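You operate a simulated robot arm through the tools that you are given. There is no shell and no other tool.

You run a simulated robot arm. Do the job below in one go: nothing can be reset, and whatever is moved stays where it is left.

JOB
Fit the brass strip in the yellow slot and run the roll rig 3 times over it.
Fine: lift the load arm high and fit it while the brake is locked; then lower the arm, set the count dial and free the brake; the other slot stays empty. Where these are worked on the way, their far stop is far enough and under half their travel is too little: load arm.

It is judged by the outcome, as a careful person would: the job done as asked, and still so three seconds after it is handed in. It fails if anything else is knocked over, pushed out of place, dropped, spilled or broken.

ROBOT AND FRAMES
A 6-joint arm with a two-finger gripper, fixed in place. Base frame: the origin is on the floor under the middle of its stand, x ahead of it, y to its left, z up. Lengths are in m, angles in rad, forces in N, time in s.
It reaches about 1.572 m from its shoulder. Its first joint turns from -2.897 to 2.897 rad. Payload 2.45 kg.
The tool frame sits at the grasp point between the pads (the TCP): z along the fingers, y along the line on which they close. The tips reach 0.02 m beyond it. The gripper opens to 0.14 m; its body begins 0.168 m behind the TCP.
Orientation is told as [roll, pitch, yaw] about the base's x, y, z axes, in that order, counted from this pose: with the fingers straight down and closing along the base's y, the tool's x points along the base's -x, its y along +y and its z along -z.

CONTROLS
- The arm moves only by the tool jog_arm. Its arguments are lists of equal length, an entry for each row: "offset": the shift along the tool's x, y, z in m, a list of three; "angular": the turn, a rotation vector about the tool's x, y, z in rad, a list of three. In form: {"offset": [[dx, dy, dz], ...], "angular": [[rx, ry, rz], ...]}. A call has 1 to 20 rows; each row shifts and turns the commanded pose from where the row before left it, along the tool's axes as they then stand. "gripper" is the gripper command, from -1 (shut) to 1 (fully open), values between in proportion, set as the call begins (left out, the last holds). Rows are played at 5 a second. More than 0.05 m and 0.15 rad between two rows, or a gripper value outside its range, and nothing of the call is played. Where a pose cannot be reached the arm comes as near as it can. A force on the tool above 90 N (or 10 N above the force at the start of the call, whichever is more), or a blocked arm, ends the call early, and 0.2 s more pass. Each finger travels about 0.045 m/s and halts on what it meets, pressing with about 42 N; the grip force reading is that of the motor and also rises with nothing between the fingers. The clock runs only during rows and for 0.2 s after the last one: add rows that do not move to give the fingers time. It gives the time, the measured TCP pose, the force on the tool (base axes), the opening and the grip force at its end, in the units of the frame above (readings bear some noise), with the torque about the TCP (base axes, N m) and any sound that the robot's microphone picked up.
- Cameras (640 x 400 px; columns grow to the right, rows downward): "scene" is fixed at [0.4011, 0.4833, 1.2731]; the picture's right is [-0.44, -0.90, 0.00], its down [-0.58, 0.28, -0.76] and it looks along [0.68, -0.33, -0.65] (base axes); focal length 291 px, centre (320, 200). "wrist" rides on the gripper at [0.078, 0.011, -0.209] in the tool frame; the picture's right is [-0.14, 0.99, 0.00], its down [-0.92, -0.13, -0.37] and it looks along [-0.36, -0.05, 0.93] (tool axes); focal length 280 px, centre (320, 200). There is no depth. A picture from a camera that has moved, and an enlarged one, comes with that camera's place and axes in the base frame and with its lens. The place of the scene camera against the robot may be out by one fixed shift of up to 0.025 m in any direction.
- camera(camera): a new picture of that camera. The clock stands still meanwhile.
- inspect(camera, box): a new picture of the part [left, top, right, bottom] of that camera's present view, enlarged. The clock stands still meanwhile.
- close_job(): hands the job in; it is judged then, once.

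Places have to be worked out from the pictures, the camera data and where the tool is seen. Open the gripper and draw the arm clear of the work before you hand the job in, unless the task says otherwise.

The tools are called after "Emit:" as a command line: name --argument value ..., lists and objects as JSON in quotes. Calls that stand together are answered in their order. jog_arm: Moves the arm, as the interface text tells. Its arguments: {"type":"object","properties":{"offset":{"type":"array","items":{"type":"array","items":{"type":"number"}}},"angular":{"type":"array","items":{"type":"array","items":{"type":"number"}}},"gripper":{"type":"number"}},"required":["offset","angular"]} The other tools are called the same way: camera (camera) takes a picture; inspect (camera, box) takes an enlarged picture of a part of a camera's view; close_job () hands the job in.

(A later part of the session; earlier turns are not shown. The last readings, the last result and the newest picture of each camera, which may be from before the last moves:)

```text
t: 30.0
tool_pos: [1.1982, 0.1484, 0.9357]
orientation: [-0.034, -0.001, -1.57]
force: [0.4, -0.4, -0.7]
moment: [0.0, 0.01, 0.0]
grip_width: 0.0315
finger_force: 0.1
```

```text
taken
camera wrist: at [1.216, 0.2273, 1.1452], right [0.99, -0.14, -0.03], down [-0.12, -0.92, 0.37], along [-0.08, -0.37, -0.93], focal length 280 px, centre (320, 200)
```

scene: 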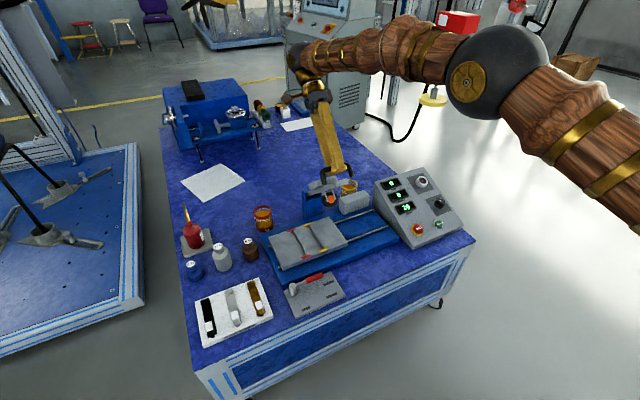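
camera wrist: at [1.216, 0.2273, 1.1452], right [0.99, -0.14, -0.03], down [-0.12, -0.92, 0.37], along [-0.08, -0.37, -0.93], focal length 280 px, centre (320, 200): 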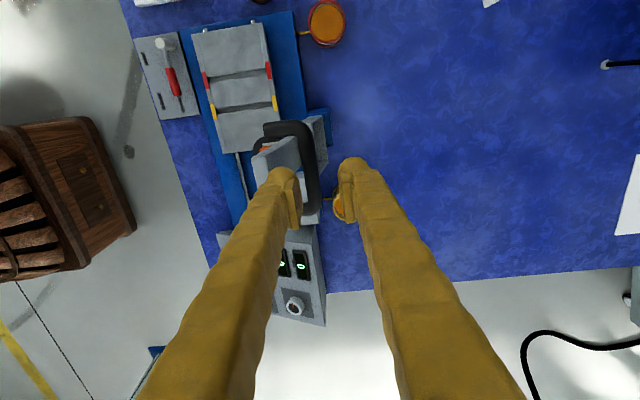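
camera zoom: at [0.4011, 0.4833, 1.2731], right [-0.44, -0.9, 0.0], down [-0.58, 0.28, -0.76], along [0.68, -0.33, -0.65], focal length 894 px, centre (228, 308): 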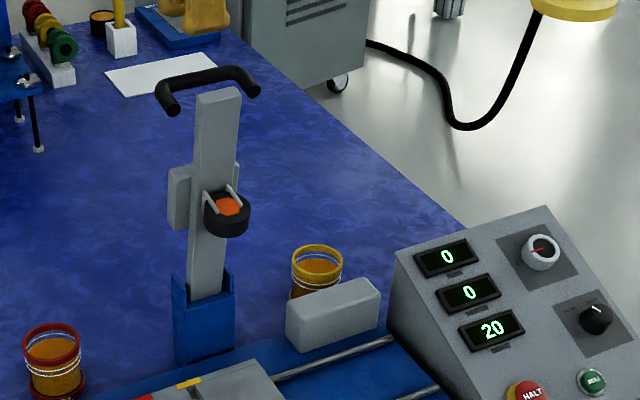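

The load arm stays up by itself at its far stop. I'll rise, go back over the strip tray, and turn the gripper back to yaw 0.

Emit:
jog_arm --offset '[[0, 0, -0.045], [0.0293, -0.0335, 0.012], [0.0293, -0.0335, 0.012], [0.0293, -0.0335, 0.012], [0.0293, -0.0335, 0.012], [0.0293, -0.0335, 0.012], [0.0293, -0.0335, 0.012], [0.0293, -0.0335, 0.012], [0.0293, -0.0335, 0.012], [0.0293, -0.0335, 0.012], [0.0293, -0.0335, 0.012], [0.0293, -0.0335, 0.012], [0, 0, 0]]' --angular '[[-0.034, 0, 0], [0, 0, 0], [0, 0, 0], [0, 0, 0], [0, 0, 0], [0, 0, 0], [0, 0, 0], [0, 0, 0], [0, 0, 0], [0, 0, 0], [0, 0, 0], [0, 0, 0], [0, 0, 0]]'

Emit:
jog_arm --offset '[[0, 0, 0], [0, 0, 0], [0, 0, 0], [0, 0, 0], [0, 0, 0], [0, 0, 0], [0, 0, 0], [0, 0, 0], [0, 0, 0], [0, 0, 0], [0, 0, 0], [0, 0, 0]]' --angular '[[0, 0, -0.1428], [0, 0, -0.1428], [0, 0, -0.1428], [0, 0, -0.1428], [0, 0, -0.1428], [0, 0, -0.1428], [0, 0, -0.1428], [0, 0, -0.1428], [0, 0, -0.1428], [0, 0, -0.1428], [0, 0, -0.1428], [0, 0, 0]]' --gripper -0.3

Emit:
camera --camera "wrist"

Emit:
camera --camera "scene"

```text
t: 32.8
tool_pos: [0.8313, 0.4719, 0.848]
orientation: [0.003, -0.001, -1.57]
force: [-0.1, 0.3, -0.3]
moment: [0.01, -0.01, -0.02]
grip_width: 0.0316
finger_force: 0.2
```

```text
t: 35.4
tool_pos: [0.8311, 0.4692, 0.8473]
orientation: [0.0, -0.001, 0.003]
force: [-0.9, -0.5, -0.5]
moment: [-0.01, -0.02, -0.03]
grip_width: 0.0491
finger_force: 0.0
```

```text
taken
camera wrist: at [0.7526, 0.481, 1.0567], right [0.14, 0.99, 0.0], down [0.92, -0.13, 0.37], along [0.37, -0.05, -0.93], focal length 280 px, centre (320, 200)
```

wrist: 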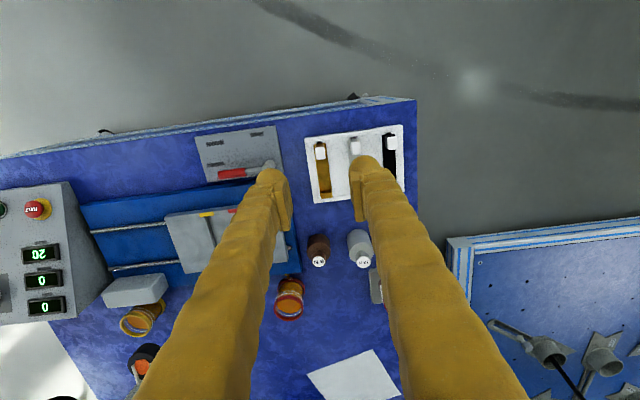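

```text
taken
```

scene: 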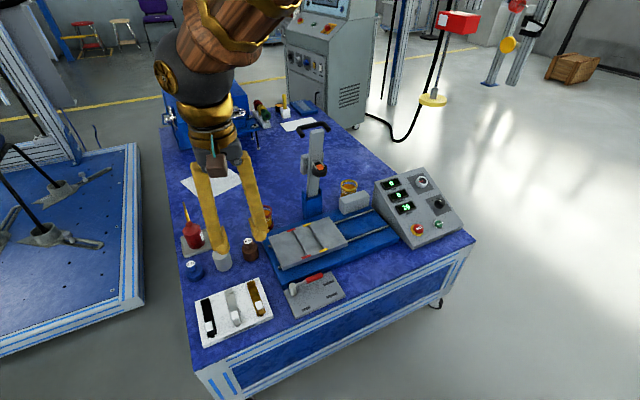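

The brass strip is visible between the fingers. I'll zoom in to locate its white grip block and the slots in the bed.

Emit:
inspect --camera "wrist" --box '[295, 115, 415, 215]'

Emit:
inspect --camera "scene" --box '[190, 260, 290, 350]'

Emit:
inspect --camera "scene" --box '[255, 195, 355, 285]'

```text
4.00 times, centred on (355, 165) of wrist
camera zoom: at [0.7526, 0.481, 1.0567], right [0.14, 0.99, 0.0], down [0.92, -0.13, 0.37], along [0.37, -0.05, -0.93], focal length 1122 px, centre (180, 340)
```

zoom: 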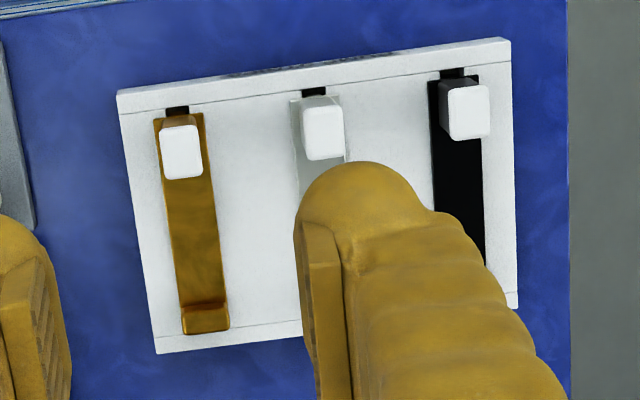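

```text
4.44 times, centred on (240, 305) of scene
camera zoom: at [0.4011, 0.4833, 1.2731], right [-0.44, -0.9, 0.0], down [-0.58, 0.28, -0.76], along [0.68, -0.33, -0.65], focal length 1292 px, centre (676, -267)
```

zoom: 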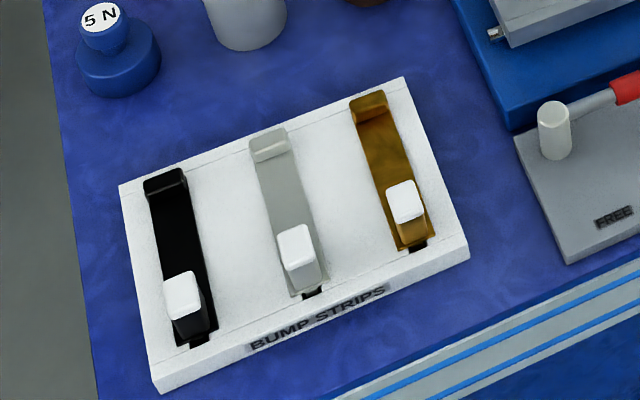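

```text
4.44 times, centred on (305, 240) of scene
camera zoom: at [0.4011, 0.4833, 1.2731], right [-0.44, -0.9, 0.0], down [-0.58, 0.28, -0.76], along [0.68, -0.33, -0.65], focal length 1292 px, centre (387, 22)
```

zoom: 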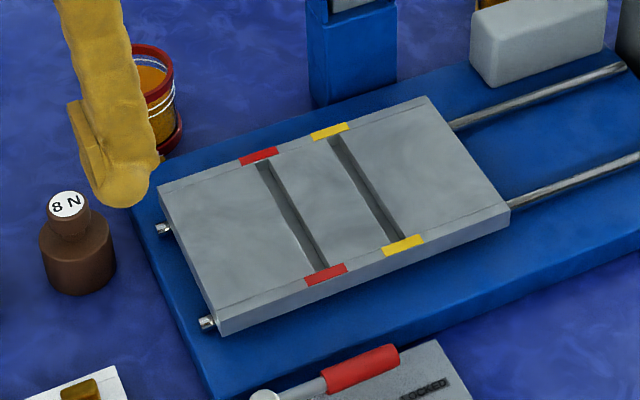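

Two wrist views put the top of the brass cap at about (0.871, 0.465, 0.499). I'll come down above it with the fingers slightly open for a close look.

Emit:
jog_arm --offset '[[-0.0067, -0.0007, 0.0412], [-0.0067, -0.0007, 0.0412], [-0.0067, -0.0007, 0.0412], [-0.0067, -0.0007, 0.0412], [-0.0067, -0.0007, 0.0412], [-0.0067, -0.0007, 0.0412], [0, 0, 0]]' --angular '[[0, 0, 0], [0, 0, 0], [0, 0, 0], [0, 0, 0], [0, 0, 0], [0, 0, 0], [0, 0, 0]]' --gripper -0.3

Emit:
camera --camera "wrist"

Emit:
inspect --camera "wrist" --box '[260, 120, 400, 220]'

Emit:
inspect --camera "scene" --box '[190, 240, 300, 340]'

```text
t: 37.0
tool_pos: [0.8714, 0.4637, 0.5992]
orientation: [0.0, -0.001, 0.001]
force: [0.0, -0.6, 0.7]
moment: [0.01, 0.01, 0.0]
grip_width: 0.0487
finger_force: 0.1
```

```text
taken
camera wrist: at [0.7931, 0.4764, 0.8086], right [0.14, 0.99, 0.0], down [0.92, -0.13, 0.37], along [0.37, -0.05, -0.93], focal length 280 px, centre (320, 200)
```

wrist: 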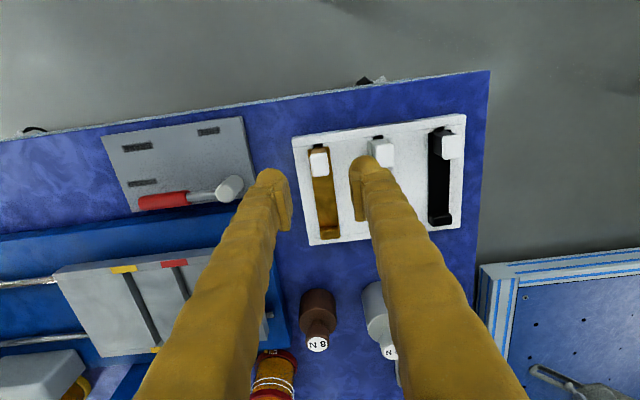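

```text
4.00 times, centred on (330, 170) of wrist
camera zoom: at [0.7931, 0.4764, 0.8086], right [0.14, 0.99, 0.0], down [0.92, -0.13, 0.37], along [0.37, -0.05, -0.93], focal length 1122 px, centre (280, 320)
```

zoom: 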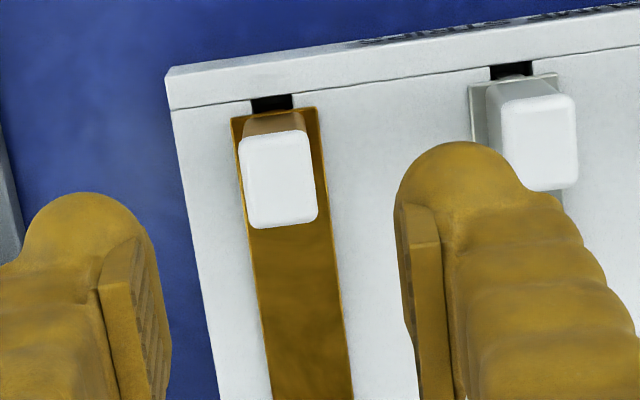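

```text
4.00 times, centred on (245, 290) of scene
camera zoom: at [0.4011, 0.4833, 1.2731], right [-0.44, -0.9, 0.0], down [-0.58, 0.28, -0.76], along [0.68, -0.33, -0.65], focal length 1162 px, centre (620, -160)
```

zoom: 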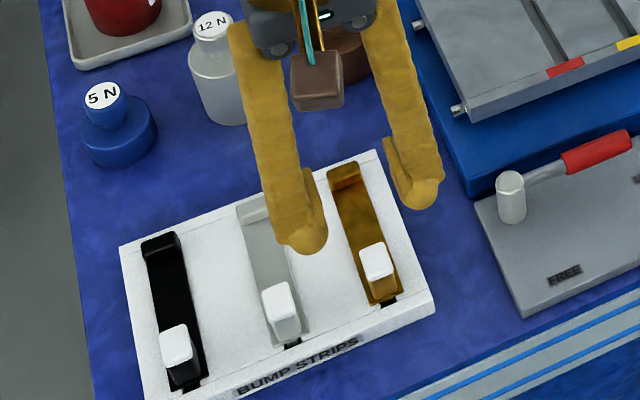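

The cap centre is confirmed at (0.872, 0.465), with its top at z≈0.502. I'll descend so the pads straddle it, with the tips staying just above the strip plate.

Emit:
jog_arm --offset '[[-0.0006, 0.0013, 0.03], [0, 0, 0.03], [0, 0, 0.02], [0, 0, 0.01], [0, 0, 0.004], [0, 0, 0]]' --angular '[[0, 0, 0], [0, 0, 0], [0, 0, 0], [0, 0, 0], [0, 0, 0], [0, 0, 0]]'

Emit:
inspect --camera "wrist" --box '[250, 120, 390, 240]'

Emit:
inspect --camera "scene" --box '[200, 260, 290, 340]'

```text
t: 38.4
tool_pos: [0.8707, 0.4671, 0.5056]
orientation: [0.0, -0.003, -0.001]
force: [0.0, 0.1, -1.1]
moment: [-0.01, 0.0, -0.01]
grip_width: 0.0488
finger_force: 0.0
```

```text
3.33 times, centred on (320, 180) of wrist
camera zoom: at [0.7925, 0.4786, 0.7156], right [0.14, 0.99, 0.0], down [0.92, -0.13, 0.37], along [0.37, -0.05, -0.93], focal length 935 px, centre (320, 267)
```

zoom: 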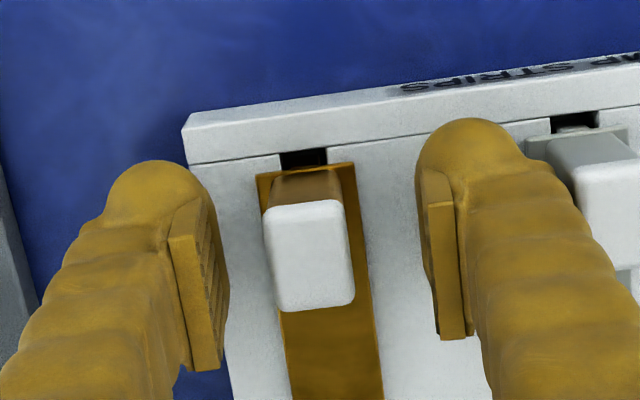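

```text
5.00 times, centred on (245, 300) of scene
camera zoom: at [0.4011, 0.4833, 1.2731], right [-0.44, -0.9, 0.0], down [-0.58, 0.28, -0.76], along [0.68, -0.33, -0.65], focal length 1453 px, centre (695, -300)
```

zoom: 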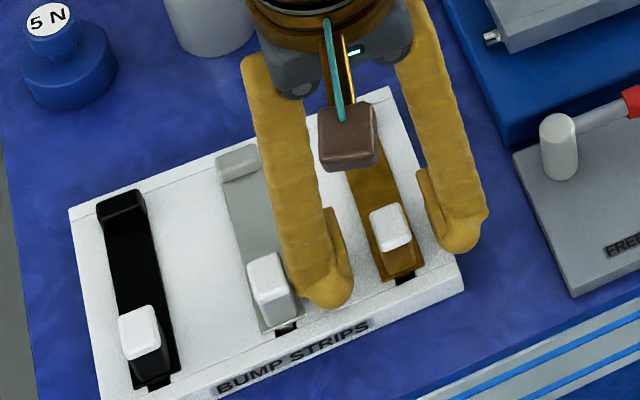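

The cap sits about 2.4 mm toward −y from the TCP and the plate top is near z≈0.475. I'll centre, go down 5 mm more, and close.

Emit:
jog_arm --offset '[[0, -0.0022, 0.0025], [0, 0, 0.0025], [0, 0, 0]]' --angular '[[0, 0, 0], [0, 0, 0], [0, 0, 0]]'

Emit:
jog_arm --offset '[[0, 0, 0], [0, 0, 0], [0, 0, 0], [0, 0, 0], [0, 0, 0]]' --angular '[[0, 0, 0], [0, 0, 0], [0, 0, 0], [0, 0, 0], [0, 0, 0]]' --gripper -1

Emit:
inspect --camera "wrist" --box '[250, 120, 390, 240]'

```text
t: 39.2
tool_pos: [0.8708, 0.4639, 0.5005]
orientation: [-0.002, -0.002, 0.0]
force: [0.0, 0.2, -0.1]
moment: [0.01, -0.02, -0.01]
grip_width: 0.049
finger_force: 0.0
```

```text
t: 40.4
tool_pos: [0.8713, 0.4654, 0.5003]
orientation: [0.002, -0.002, 0.002]
force: [0.7, -0.5, 4.2]
moment: [0.04, -0.01, -0.06]
grip_width: 0.0167
finger_force: 42.0
```

```text
3.33 times, centred on (320, 180) of wrist
camera zoom: at [0.7929, 0.477, 0.7104], right [0.14, 0.99, 0.0], down [0.92, -0.13, 0.37], along [0.37, -0.05, -0.93], focal length 935 px, centre (320, 267)
```

zoom: 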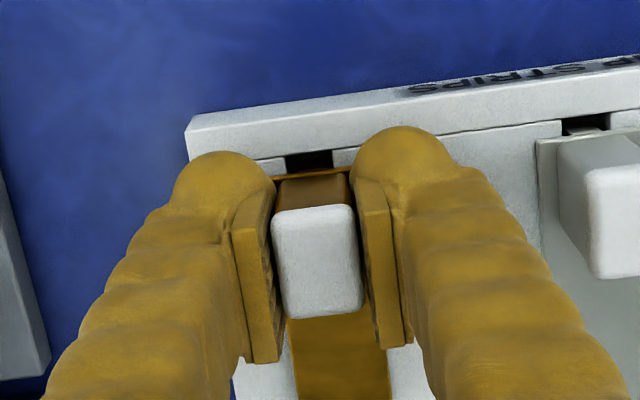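

The cap is gripped at 0.0167 m with almost no side force. I'll lift straight up slowly.

Emit:
jog_arm --offset '[[0, 0, -0.005], [0, 0, -0.01], [0, 0, -0.015], [0, 0, -0.02], [0, 0, -0.02], [0, 0, 0]]' --angular '[[0, 0, 0], [0, 0, 0], [0, 0, 0], [0, 0, 0], [0, 0, 0], [0, 0, 0]]'

Emit:
camera --camera "wrist"

Emit:
inspect --camera "scene" --box '[190, 220, 310, 330]'

```text
t: 41.8
tool_pos: [0.8716, 0.4637, 0.5702]
orientation: [0.0, -0.002, 0.0]
force: [0.2, -0.3, -1.7]
moment: [-0.02, 0.01, 0.0]
grip_width: 0.0166
finger_force: 42.1
```

```text
taken
camera wrist: at [0.7936, 0.4756, 0.7792], right [0.14, 0.99, 0.0], down [0.92, -0.13, 0.37], along [0.37, -0.05, -0.93], focal length 280 px, centre (320, 200)
```

wrist: 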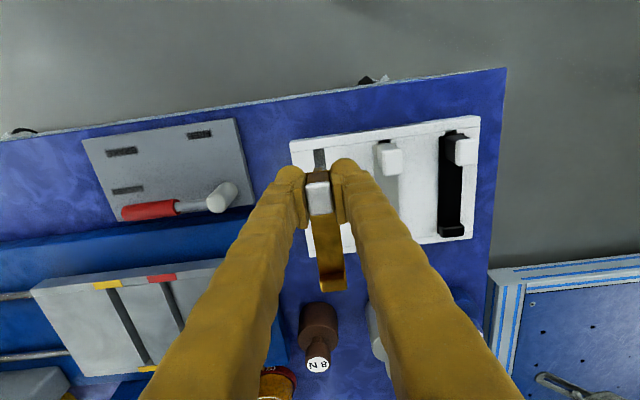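

```text
3.64 times, centred on (250, 275) of scene
camera zoom: at [0.4011, 0.4833, 1.2731], right [-0.44, -0.9, 0.0], down [-0.58, 0.28, -0.76], along [0.68, -0.33, -0.65], focal length 1057 px, centre (574, -73)
```

zoom: 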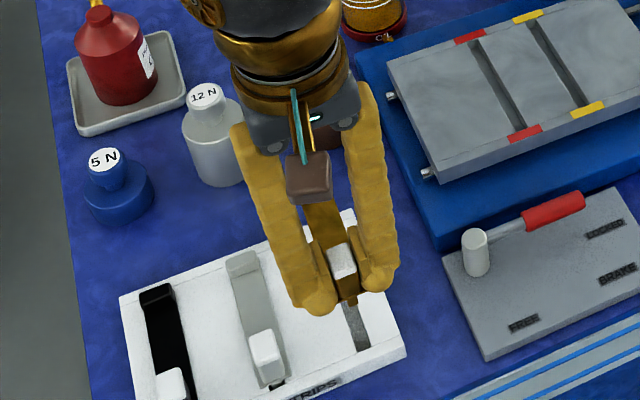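

The strip is lifted. I'll zoom in to see how it hangs and what it has underneath.

Emit:
inspect --camera "wrist" --box '[270, 130, 390, 300]'

Emit:
inspect --camera "scene" --box '[235, 265, 285, 320]'

Emit:
inspect --camera "wrist" --box '[20, 250, 240, 400]'

```text
2.35 times, centred on (330, 215) of wrist
camera zoom: at [0.7936, 0.4756, 0.7792], right [0.14, 0.99, 0.0], down [0.92, -0.13, 0.37], along [0.37, -0.05, -0.93], focal length 660 px, centre (296, 165)
```

zoom: 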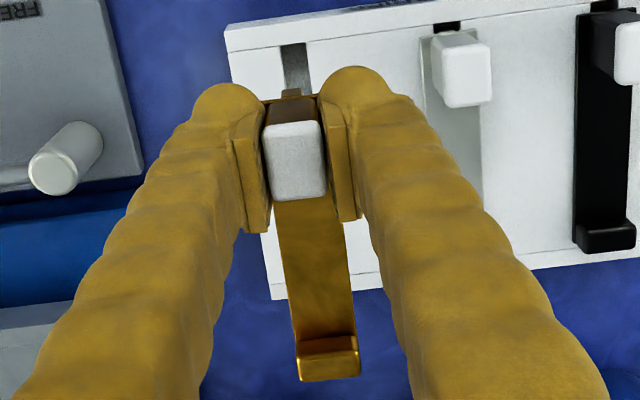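

```text
7.27 times, centred on (260, 292) of scene
camera zoom: at [0.4011, 0.4833, 1.2731], right [-0.44, -0.9, 0.0], down [-0.58, 0.28, -0.76], along [0.68, -0.33, -0.65], focal length 2114 px, centre (756, -473)
```

zoom: 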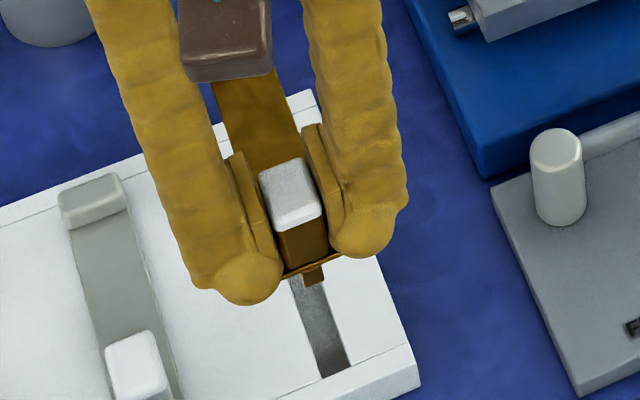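

```text
2.67 times, centred on (130, 325) of wrist
camera zoom: at [0.7936, 0.4756, 0.7792], right [0.14, 0.99, 0.0], down [0.92, -0.13, 0.37], along [0.37, -0.05, -0.93], focal length 748 px, centre (827, -133)
```

zoom: 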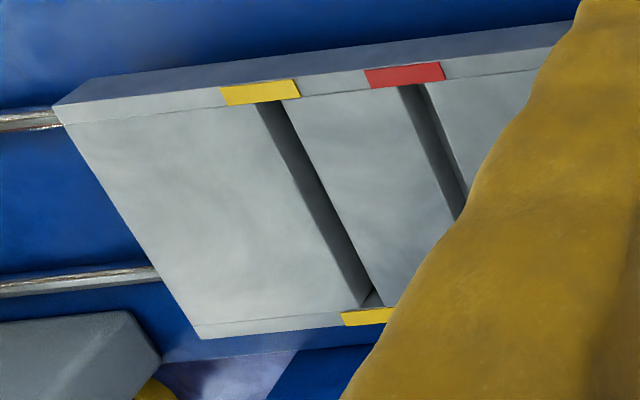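

The strip hangs level and has a narrow keel that drops into the slot. The yellow slot line is at y≈0.212, running from x≈0.968 to 1.088, with the bed top at z≈0.523. I'll carry the strip above it at a safe height.

Emit:
jog_arm --offset '[[0, 0, -0.035], [0, 0, -0.035], [0, 0, -0.03], [-0.0144, -0.0315, 0], [-0.0144, -0.0315, 0], [-0.0144, -0.0315, 0], [-0.0144, -0.0315, 0], [-0.0144, -0.0315, 0], [-0.0144, -0.0315, 0], [-0.0144, -0.0315, 0], [-0.0144, -0.0315, 0], [0, 0, 0]]' --angular '[[0, 0, 0], [0, 0, 0], [0, 0, 0], [0, 0, 0], [0, 0, 0], [0, 0, 0], [0, 0, 0], [0, 0, 0], [0, 0, 0], [0, 0, 0], [0, 0, 0], [0, 0, 0]]'

Emit:
camera --camera "wrist"

Emit:
inspect --camera "scene" --box '[250, 150, 390, 270]'

```text
t: 44.4
tool_pos: [0.988, 0.2117, 0.6711]
orientation: [0.0, -0.002, 0.0]
force: [0.0, 0.0, -1.1]
moment: [0.0, 0.02, -0.06]
grip_width: 0.0167
finger_force: 42.0
```

```text
taken
camera wrist: at [0.9089, 0.2239, 0.8798], right [0.14, 0.99, 0.0], down [0.92, -0.13, 0.37], along [0.37, -0.05, -0.93], focal length 280 px, centre (320, 200)
```

wrist: 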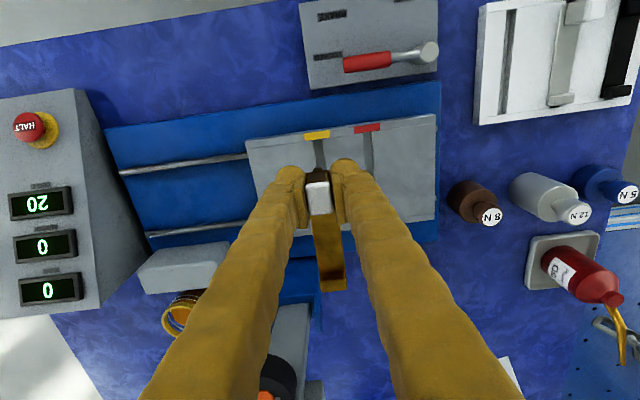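

```text
3.33 times, centred on (320, 210) of scene
camera zoom: at [0.4011, 0.4833, 1.2731], right [-0.44, -0.9, 0.0], down [-0.58, 0.28, -0.76], along [0.68, -0.33, -0.65], focal length 969 px, centre (320, 167)
```

zoom: 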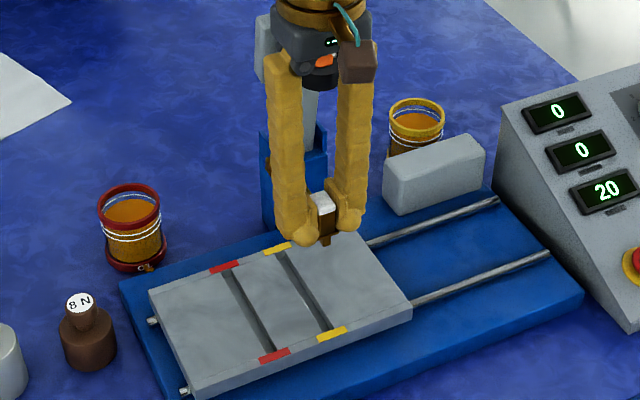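

The strip is above the slot. I'll zoom in to measure the slot's centreline and its ends.

Emit:
inspect --camera "wrist" --box '[270, 115, 370, 185]'

Emit:
inspect --camera "scene" --box '[295, 195, 375, 265]'

```text
5.71 times, centred on (320, 150) of wrist
camera zoom: at [0.9089, 0.2239, 0.8798], right [0.14, 0.99, 0.0], down [0.92, -0.13, 0.37], along [0.37, -0.05, -0.93], focal length 1602 px, centre (320, 486)
```

zoom: 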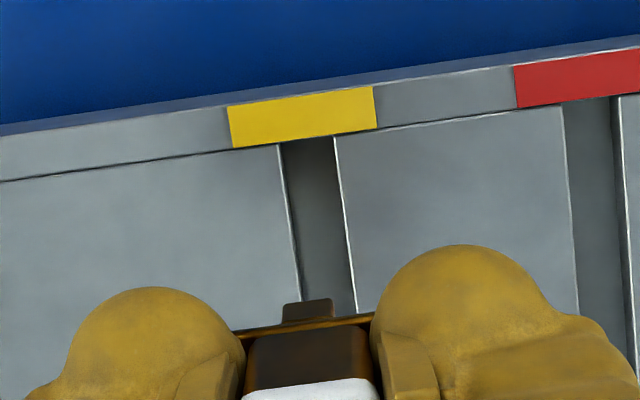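

```text
5.71 times, centred on (335, 230) of scene
camera zoom: at [0.4011, 0.4833, 1.2731], right [-0.44, -0.9, 0.0], down [-0.58, 0.28, -0.76], along [0.68, -0.33, -0.65], focal length 1661 px, centre (234, 29)
```

zoom: 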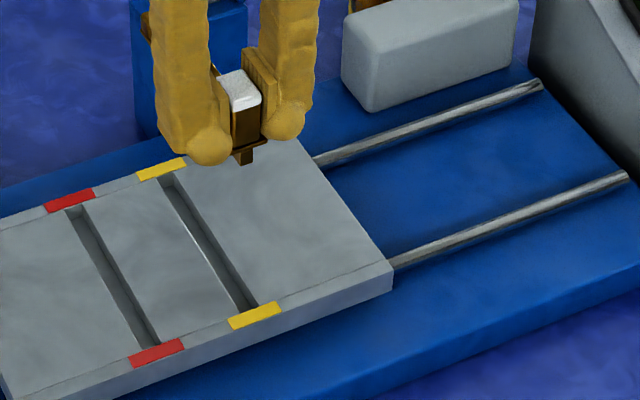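

The keel (about 7.5 mm) lines up with the slot (about 12.4 mm wide, centre y≈0.213, starting at x≈0.968). I'll check where the far end of the strip lies.

Emit:
inspect --camera "wrist" --box '[280, 170, 380, 310]'

```text
2.86 times, centred on (330, 240) of wrist
camera zoom: at [0.9089, 0.2239, 0.8798], right [0.14, 0.99, 0.0], down [0.92, -0.13, 0.37], along [0.37, -0.05, -0.93], focal length 801 px, centre (291, 86)
```

zoom: 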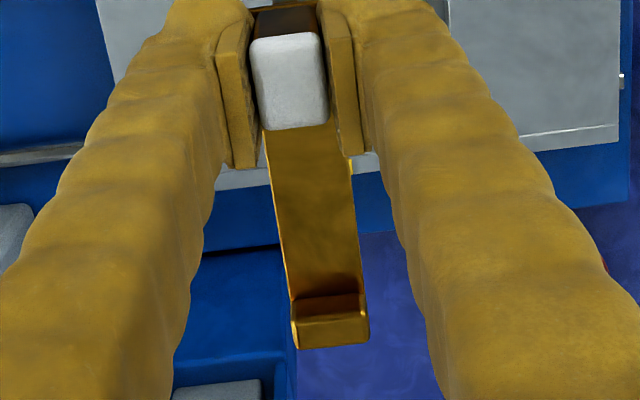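

The refined numbers are: bed top z≈0.521, slot x from 0.968 to about 1.093, and strip about 0.118 long. That puts the target TCP at x≈0.9855, y≈0.2113. I'll come down to just above the bed and compare again.

Emit:
jog_arm --offset '[[0.0025, -0.0004, 0.03], [0, 0, 0.03], [0, 0, 0.025], [0, 0, 0.014], [0, 0, 0]]' --angular '[[0, 0, 0], [0, 0, 0], [0, 0, 0], [0, 0, 0], [0, 0, 0]]'

Emit:
inspect --camera "wrist" --box '[270, 115, 370, 185]'

Emit:
inspect --camera "wrist" --box '[260, 180, 400, 320]'

Emit:
inspect --camera "scene" --box '[295, 195, 375, 265]'

```text
t: 45.6
tool_pos: [0.9846, 0.2136, 0.572]
orientation: [0.0, -0.002, 0.002]
force: [0.2, 0.2, -0.4]
moment: [-0.02, 0.02, -0.03]
grip_width: 0.0166
finger_force: 41.9
```

```text
5.71 times, centred on (320, 150) of wrist
camera zoom: at [0.9057, 0.2247, 0.7816], right [0.14, 0.99, 0.0], down [0.92, -0.13, 0.37], along [0.37, -0.05, -0.93], focal length 1602 px, centre (320, 486)
```

zoom: 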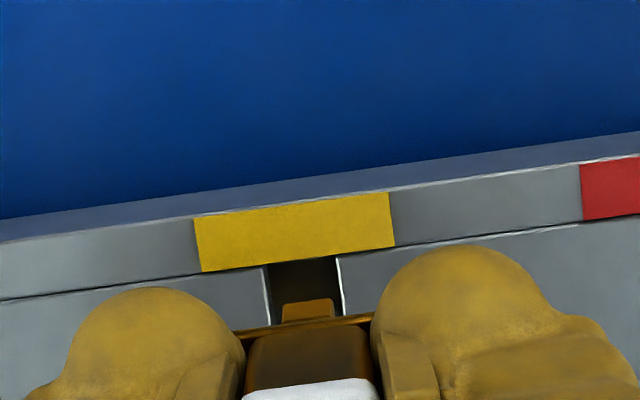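

```text
2.86 times, centred on (330, 250) of wrist
camera zoom: at [0.9057, 0.2247, 0.7816], right [0.14, 0.99, 0.0], down [0.92, -0.13, 0.37], along [0.37, -0.05, -0.93], focal length 801 px, centre (291, 57)
```

zoom: 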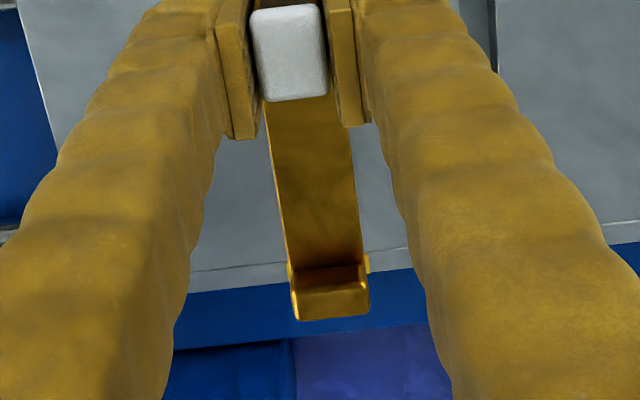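

```text
5.71 times, centred on (335, 230) of scene
camera zoom: at [0.4011, 0.4833, 1.2731], right [-0.44, -0.9, 0.0], down [-0.58, 0.28, -0.76], along [0.68, -0.33, -0.65], focal length 1661 px, centre (234, 29)
```

zoom: 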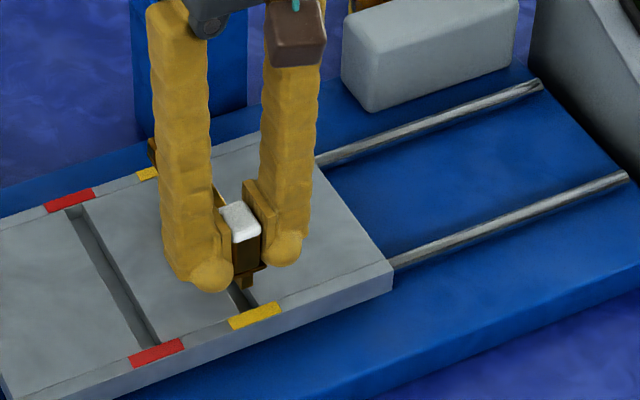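

The keel is about 1.3 mm toward +y and 1 mm toward +x of ideal. I'll correct that and go down in small steps while watching the force.

Emit:
jog_arm --offset '[[0.001, -0.0013, 0.002], [0, 0, 0.003], [0, 0, 0.003], [0, 0, 0]]' --angular '[[0, 0, 0], [0, 0, 0], [0, 0, 0], [0, 0, 0]]'

Emit:
inspect --camera "wrist" --box '[270, 115, 370, 185]'

Emit:
inspect --camera "scene" --box '[310, 205, 360, 250]'

```text
t: 46.6
tool_pos: [0.9827, 0.2116, 0.5642]
orientation: [0.0, -0.001, -0.002]
force: [0.5, 0.3, -1.1]
moment: [0.0, 0.01, 0.01]
grip_width: 0.0165
finger_force: 42.6
```

```text
5.71 times, centred on (320, 150) of wrist
camera zoom: at [0.9045, 0.2232, 0.7738], right [0.14, 0.99, 0.0], down [0.92, -0.13, 0.37], along [0.37, -0.05, -0.93], focal length 1602 px, centre (320, 486)
```

zoom: 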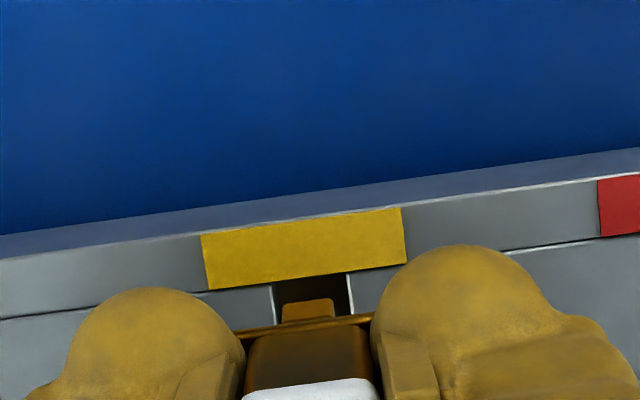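

```text
8.89 times, centred on (335, 228) of scene
camera zoom: at [0.4011, 0.4833, 1.2731], right [-0.44, -0.9, 0.0], down [-0.58, 0.28, -0.76], along [0.68, -0.33, -0.65], focal length 2583 px, centre (187, -44)
```

zoom: 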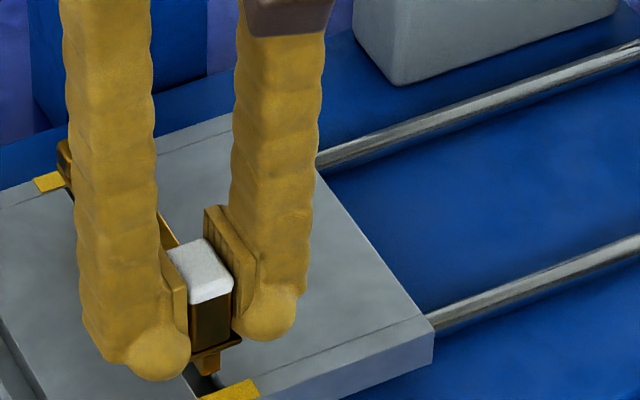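

The keel is centred in the slot to within about 0.5 mm, so I'll continue down in small steps.

Emit:
jog_arm --offset '[[0, 0, 0.002], [0, 0, 0.002], [0, 0, 0.002], [0, 0, 0]]' --angular '[[0, 0, 0], [0, 0, 0], [0, 0, 0], [0, 0, 0]]'

Emit:
inspect --camera "wrist" --box '[270, 115, 370, 185]'

Emit:
inspect --camera "scene" --box '[310, 205, 360, 250]'

```text
t: 47.6
tool_pos: [0.984, 0.2117, 0.5575]
orientation: [-0.001, -0.001, 0.002]
force: [-0.4, 0.2, -0.4]
moment: [0.0, 0.03, 0.0]
grip_width: 0.0166
finger_force: 41.7
```

```text
5.71 times, centred on (320, 150) of wrist
camera zoom: at [0.9047, 0.2229, 0.7681], right [0.14, 0.99, 0.0], down [0.92, -0.13, 0.37], along [0.37, -0.05, -0.93], focal length 1602 px, centre (320, 486)
```

zoom: 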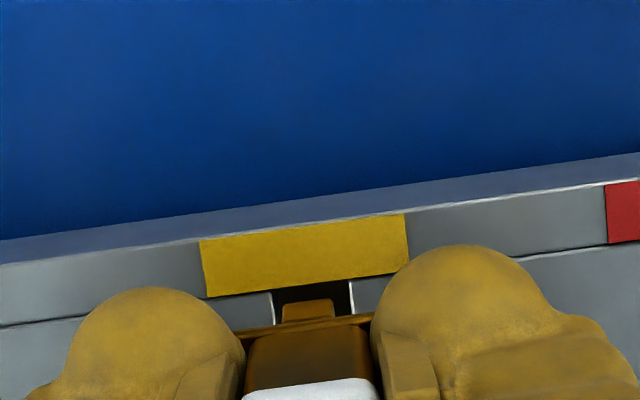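

```text
8.89 times, centred on (335, 228) of scene
camera zoom: at [0.4011, 0.4833, 1.2731], right [-0.44, -0.9, 0.0], down [-0.58, 0.28, -0.76], along [0.68, -0.33, -0.65], focal length 2583 px, centre (187, -44)
```

zoom: 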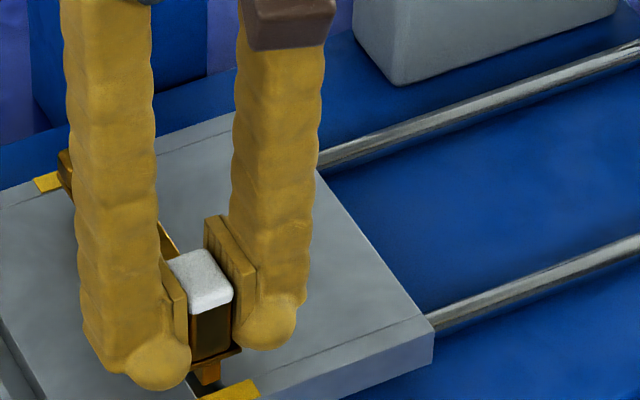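

There's no contact force, and the keel is at the slot mouth with margin on all sides. I'll go down another 4 mm.

Emit:
jog_arm --offset '[[0, 0, 0.002], [0, 0, 0.002], [0, 0, 0]]' --angular '[[0, 0, 0], [0, 0, 0], [0, 0, 0]]'

Emit:
jog_arm --offset '[[0, 0, 0.002], [0, 0, 0.002], [0, 0, 0]]' --angular '[[0, 0, 0], [0, 0, 0], [0, 0, 0]]'

Emit:
inspect --camera "wrist" --box '[270, 115, 370, 185]'

Emit:
inspect --camera "scene" --box '[310, 205, 360, 250]'

```text
t: 48.4
tool_pos: [0.9839, 0.2109, 0.5534]
orientation: [0.0, -0.002, -0.001]
force: [-0.6, 1.1, -0.8]
moment: [-0.01, 0.01, -0.01]
grip_width: 0.0165
finger_force: 41.6
```

```text
t: 49.2
tool_pos: [0.9837, 0.2125, 0.5509]
orientation: [0.0, -0.001, -0.001]
force: [0.3, -0.5, -1.3]
moment: [0.01, 0.05, 0.02]
grip_width: 0.0165
finger_force: 41.8
```

```text
5.71 times, centred on (320, 150) of wrist
camera zoom: at [0.9052, 0.2228, 0.76], right [0.14, 0.99, 0.0], down [0.92, -0.13, 0.37], along [0.37, -0.05, -0.93], focal length 1602 px, centre (320, 486)
```

zoom: 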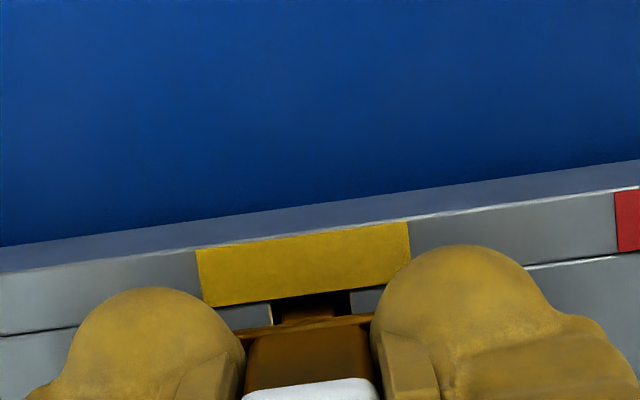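

```text
8.89 times, centred on (335, 228) of scene
camera zoom: at [0.4011, 0.4833, 1.2731], right [-0.44, -0.9, 0.0], down [-0.58, 0.28, -0.76], along [0.68, -0.33, -0.65], focal length 2583 px, centre (187, -44)
```

zoom: 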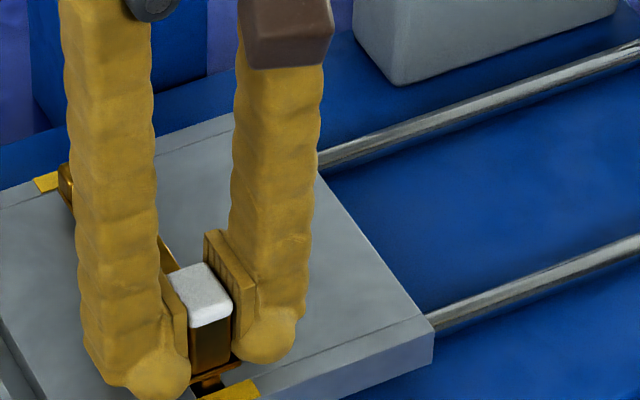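

The keel is now inside the slot with no force, and the plate is nearly on the bed. I'll lower slowly until it seats.

Emit:
jog_arm --offset '[[0, 0, 0.0015], [0, 0, 0.0015], [0, 0, 0]]' --angular '[[0, 0, 0], [0, 0, 0], [0, 0, 0]]'

Emit:
inspect --camera "scene" --box '[310, 205, 360, 250]'

Emit:
inspect --camera "wrist" --box '[270, 115, 370, 185]'

```text
t: 50.0
tool_pos: [0.9837, 0.2102, 0.5467]
orientation: [0.0, -0.003, 0.0]
force: [0.2, 0.1, -1.5]
moment: [0.0, 0.02, 0.0]
grip_width: 0.0167
finger_force: 41.8
```

```text
8.89 times, centred on (335, 228) of scene
camera zoom: at [0.4011, 0.4833, 1.2731], right [-0.44, -0.9, 0.0], down [-0.58, 0.28, -0.76], along [0.68, -0.33, -0.65], focal length 2583 px, centre (187, -44)
```

zoom: 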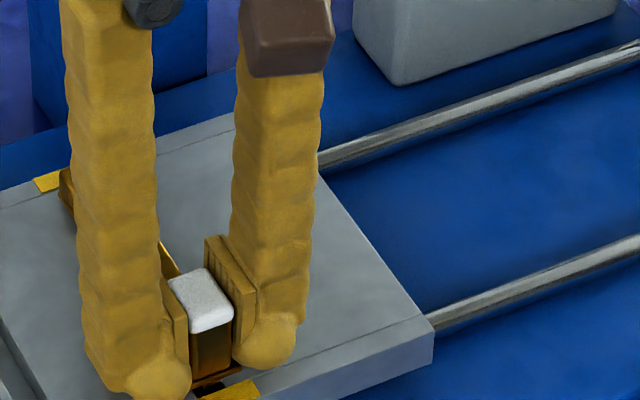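

```text
5.71 times, centred on (320, 150) of wrist
camera zoom: at [0.9056, 0.2223, 0.7563], right [0.14, 0.99, 0.0], down [0.92, -0.13, 0.37], along [0.37, -0.05, -0.93], focal length 1602 px, centre (320, 486)
```

zoom: 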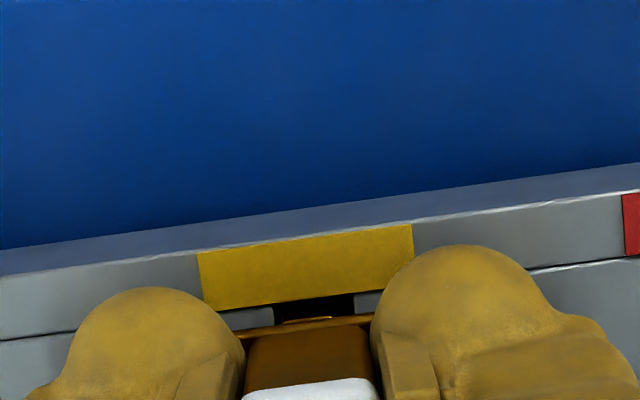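

Still no contact. I'll continue down in 1–1.5 mm steps.

Emit:
jog_arm --offset '[[0, 0, 0.0015], [0, 0, 0.0015], [0, 0, 0]]' --angular '[[0, 0, 0], [0, 0, 0], [0, 0, 0]]'

Emit:
jog_arm --offset '[[0, 0, 0.001], [0, 0, 0.001], [0, 0, 0]]' --angular '[[0, 0, 0], [0, 0, 0], [0, 0, 0]]'

Emit:
inspect --camera "scene" --box '[310, 205, 360, 250]'

Emit:
inspect --camera "wrist" --box '[270, 115, 370, 185]'

```text
t: 50.8
tool_pos: [0.985, 0.2113, 0.5437]
orientation: [0.0, -0.001, 0.0]
force: [-0.1, 0.7, -0.7]
moment: [-0.04, -0.03, 0.0]
grip_width: 0.0167
finger_force: 41.9
```

```text
t: 51.6
tool_pos: [0.9842, 0.2111, 0.5426]
orientation: [-0.001, -0.002, -0.001]
force: [-10.0, -1.6, 34.2]
moment: [-0.04, 0.3, 0.01]
grip_width: 0.0165
finger_force: 41.5
```

```text
8.89 times, centred on (335, 228) of scene
camera zoom: at [0.4011, 0.4833, 1.2731], right [-0.44, -0.9, 0.0], down [-0.58, 0.28, -0.76], along [0.68, -0.33, -0.65], focal length 2583 px, centre (187, -44)
```

zoom: 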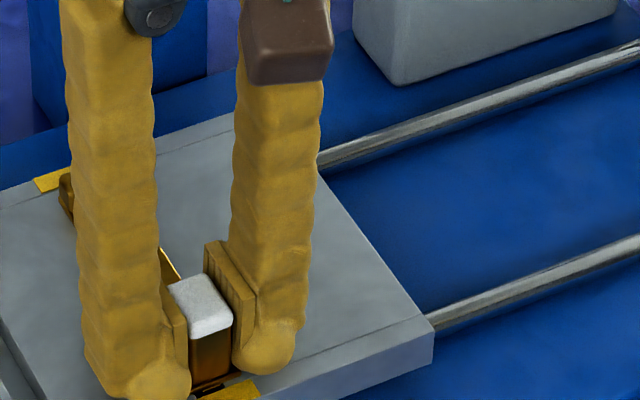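

```text
5.71 times, centred on (320, 150) of wrist
camera zoom: at [0.9058, 0.2222, 0.7526], right [0.14, 0.99, 0.0], down [0.92, -0.13, 0.37], along [0.37, -0.05, -0.93], focal length 1602 px, centre (320, 486)
```

zoom: 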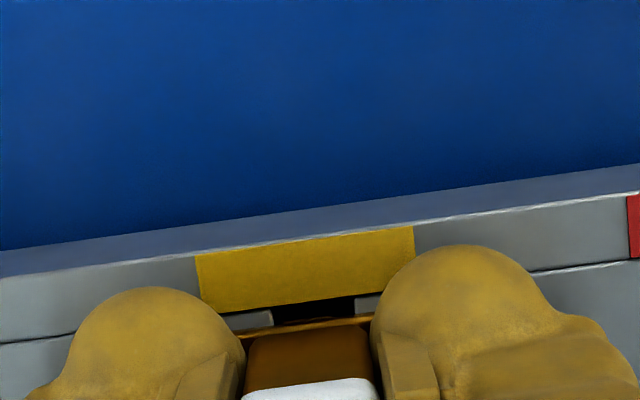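

It made contact at 34 N and the plate is at the bed surface, though the fingertips may be touching the bed too. I'll back off about 1.5 mm to unload and then open gently, with the keel guided by the slot.

Emit:
jog_arm --offset '[[0, 0, -0.0008], [0, 0, -0.0004], [0, 0, 0]]' --angular '[[0, 0, 0], [0, 0, 0], [0, 0, 0]]'

Emit:
jog_arm --offset '[[0, 0, 0], [0, 0, 0], [0, 0, 0]]' --angular '[[0, 0, 0], [0, 0, 0], [0, 0, 0]]' --gripper -0.6

Emit:
inspect --camera "wrist" --box '[250, 115, 390, 225]'

Emit:
inspect --camera "scene" --box '[300, 195, 360, 250]'

```text
t: 52.4
tool_pos: [0.9842, 0.2109, 0.5436]
orientation: [-0.001, -0.002, 0.0]
force: [1.1, -5.3, 21.4]
moment: [-0.1, -0.01, -0.06]
grip_width: 0.0166
finger_force: 41.5
```

```text
t: 53.2
tool_pos: [0.9848, 0.211, 0.5423]
orientation: [0.001, -0.001, 0.001]
force: [1.0, -0.4, -0.4]
moment: [0.06, 0.01, 0.02]
grip_width: 0.028
finger_force: 0.3
```

```text
3.64 times, centred on (320, 170) of wrist
camera zoom: at [0.9055, 0.2227, 0.7518], right [0.14, 0.99, 0.0], down [0.92, -0.13, 0.37], along [0.37, -0.05, -0.93], focal length 1020 px, centre (320, 309)
```

zoom: 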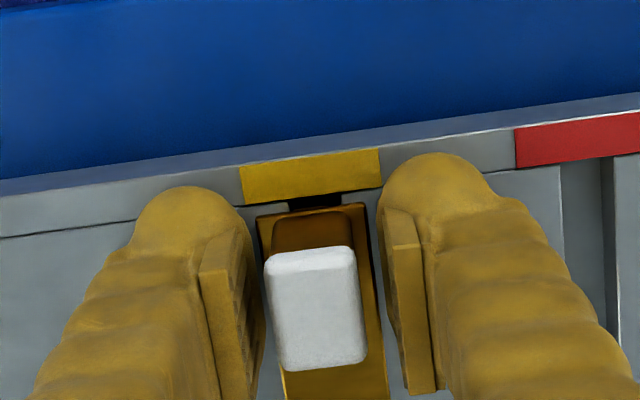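

```text
7.27 times, centred on (330, 222) of scene
camera zoom: at [0.4011, 0.4833, 1.2731], right [-0.44, -0.9, 0.0], down [-0.58, 0.28, -0.76], along [0.68, -0.33, -0.65], focal length 2114 px, centre (247, 36)
```

zoom: 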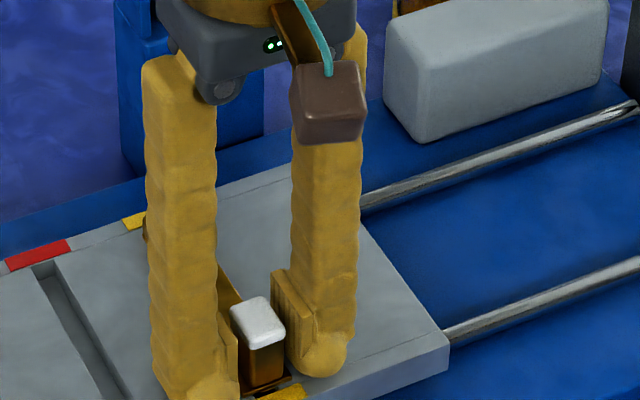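

The force dropped to zero on release, so the load had been on the seated strip. I'll rise straight up and look at the fit.

Emit:
jog_arm --offset '[[0, 0, -0.01], [0, 0, -0.02], [0, 0, -0.03], [0, 0, -0.04], [0, 0, -0.04], [0, 0, 0]]' --angular '[[0, 0, 0], [0, 0, 0], [0, 0, 0], [0, 0, 0], [0, 0, 0], [0, 0, 0]]'

Emit:
camera --camera "wrist"

Emit:
inspect --camera "wrist" --box '[230, 110, 410, 270]'

Emit:
inspect --camera "scene" --box '[260, 190, 380, 280]'

```text
t: 54.6
tool_pos: [0.9866, 0.2117, 0.6808]
orientation: [0.0, -0.002, -0.001]
force: [-0.1, 0.3, -0.2]
moment: [0.03, -0.02, -0.01]
grip_width: 0.028
finger_force: 0.1
```

```text
taken
camera wrist: at [0.907, 0.2227, 0.8908], right [0.14, 0.99, 0.0], down [0.92, -0.13, 0.37], along [0.37, -0.05, -0.93], focal length 280 px, centre (320, 200)
```

wrist: 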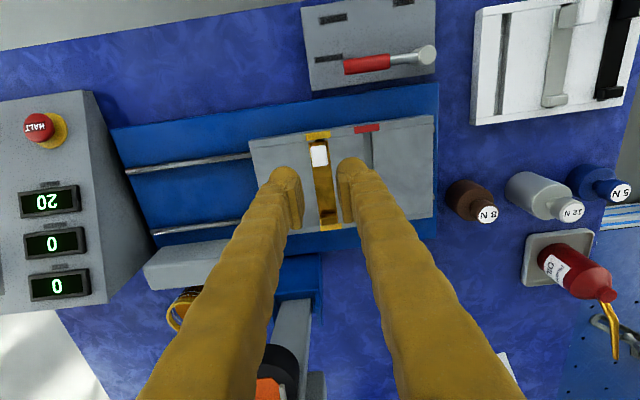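

```text
2.50 times, centred on (320, 190) of wrist
camera zoom: at [0.907, 0.2227, 0.8908], right [0.14, 0.99, 0.0], down [0.92, -0.13, 0.37], along [0.37, -0.05, -0.93], focal length 701 px, centre (320, 225)
```

zoom: 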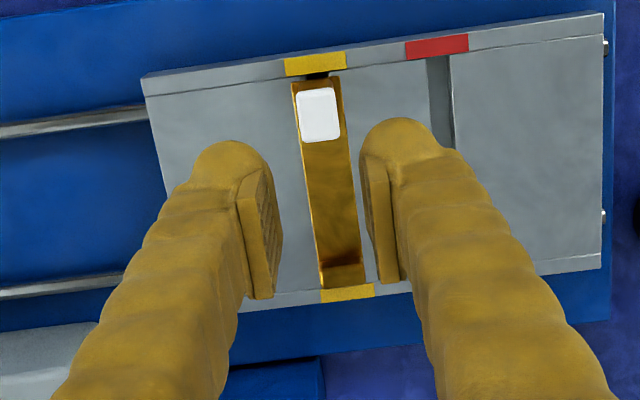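

```text
4.44 times, centred on (320, 235) of scene
camera zoom: at [0.4011, 0.4833, 1.2731], right [-0.44, -0.9, 0.0], down [-0.58, 0.28, -0.76], along [0.68, -0.33, -0.65], focal length 1292 px, centre (320, 44)
```

zoom: 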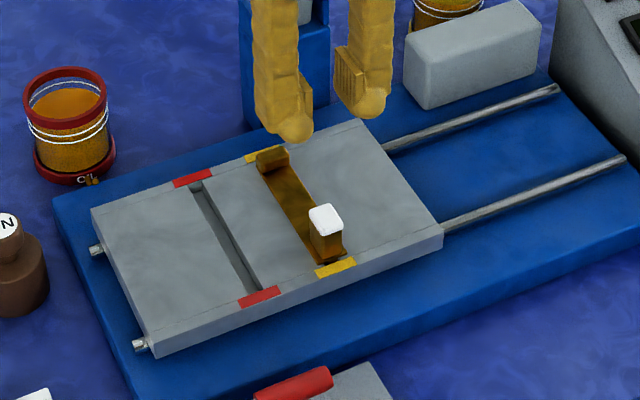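

The strip is seated in the yellow slot and the red slot is empty. Next I lower the load arm: I'll rise, yaw 90°, and go back above the raised handle.

Emit:
jog_arm --offset '[[0, 0, -0.045], [0, 0, -0.045], [0, 0, -0.045], [0, 0, -0.045], [0, 0, -0.045], [0, 0, -0.045], [0, 0, 0], [0, 0, 0], [0, 0, 0], [0, 0, 0], [0, 0, 0], [0, 0, 0], [0, 0, 0], [0, 0, 0], [0, 0, 0], [0, 0, 0], [0, 0, 0], [0, 0, 0]]' --angular '[[0, 0, 0], [0, 0, 0], [0, 0, 0], [0, 0, 0], [0, 0, 0], [0, 0, 0], [0, 0, 0.1428], [0, 0, 0.1428], [0, 0, 0.1428], [0, 0, 0.1428], [0, 0, 0.1428], [0, 0, 0.1428], [0, 0, 0.1428], [0, 0, 0.1428], [0, 0, 0.1428], [0, 0, 0.1428], [0, 0, 0.1428], [0, 0, 0]]' --gripper -0.55

Emit:
jog_arm --offset '[[-0.0126, 0.0423, 0], [-0.0126, 0.0423, 0], [-0.0126, 0.0423, 0], [-0.0126, 0.0423, 0], [-0.0126, 0.0423, 0], [0, 0, 0.007], [0, 0, 0]]' --angular '[[0, 0, 0], [0, 0, 0], [0, 0, 0], [0, 0, 0], [0, 0, 0], [0.034, 0, 0], [0, 0, 0]]'

Emit:
camera --camera "wrist"

Emit:
camera --camera "scene"

```text
t: 58.4
tool_pos: [0.9824, 0.2117, 0.9527]
orientation: [0.002, -0.001, -1.572]
force: [0.8, -0.1, -0.5]
moment: [0.02, 0.04, -0.01]
grip_width: 0.0315
finger_force: 0.1
```

```text
t: 60.0
tool_pos: [1.1937, 0.1474, 0.9454]
orientation: [-0.033, 0.0, -1.572]
force: [0.4, -0.3, 0.1]
moment: [0.01, 0.02, 0.0]
grip_width: 0.0313
finger_force: 0.0
```

```text
taken
camera wrist: at [1.2118, 0.226, 1.1549], right [0.99, -0.14, -0.03], down [-0.12, -0.92, 0.37], along [-0.08, -0.37, -0.93], focal length 280 px, centre (320, 200)
```

wrist: 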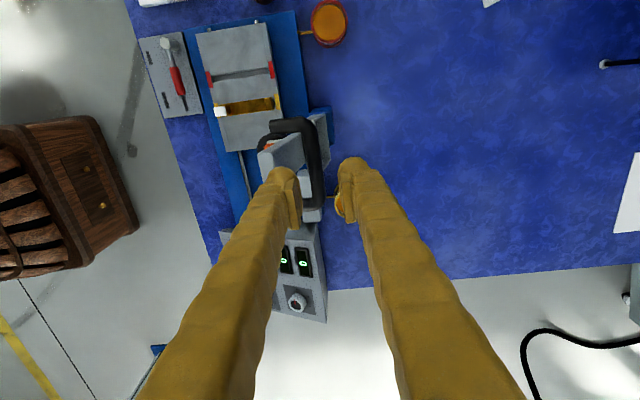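

```text
taken
```

scene: 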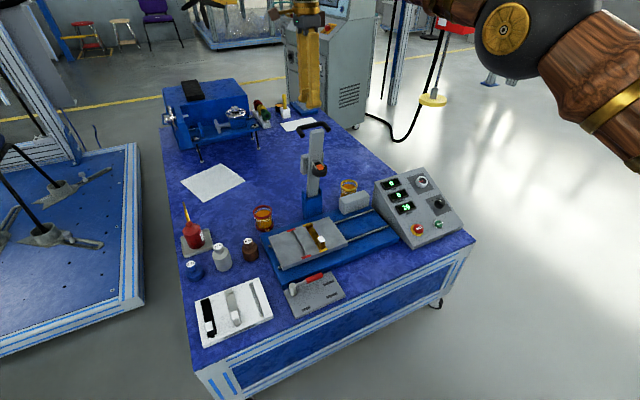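

The view matches the pose I released from, about 4 mm closer in. I'll zoom in to check the gap between the bar, the beam and the near finger.

Emit:
inspect --camera "wrist" --box '[240, 100, 380, 240]'

```text
2.86 times, centred on (310, 170) of wrist
camera zoom: at [1.2118, 0.226, 1.1549], right [0.99, -0.14, -0.03], down [-0.12, -0.92, 0.37], along [-0.08, -0.37, -0.93], focal length 801 px, centre (349, 286)
```

zoom: 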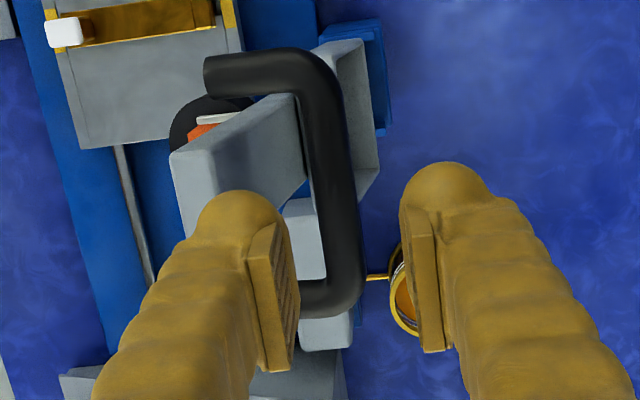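

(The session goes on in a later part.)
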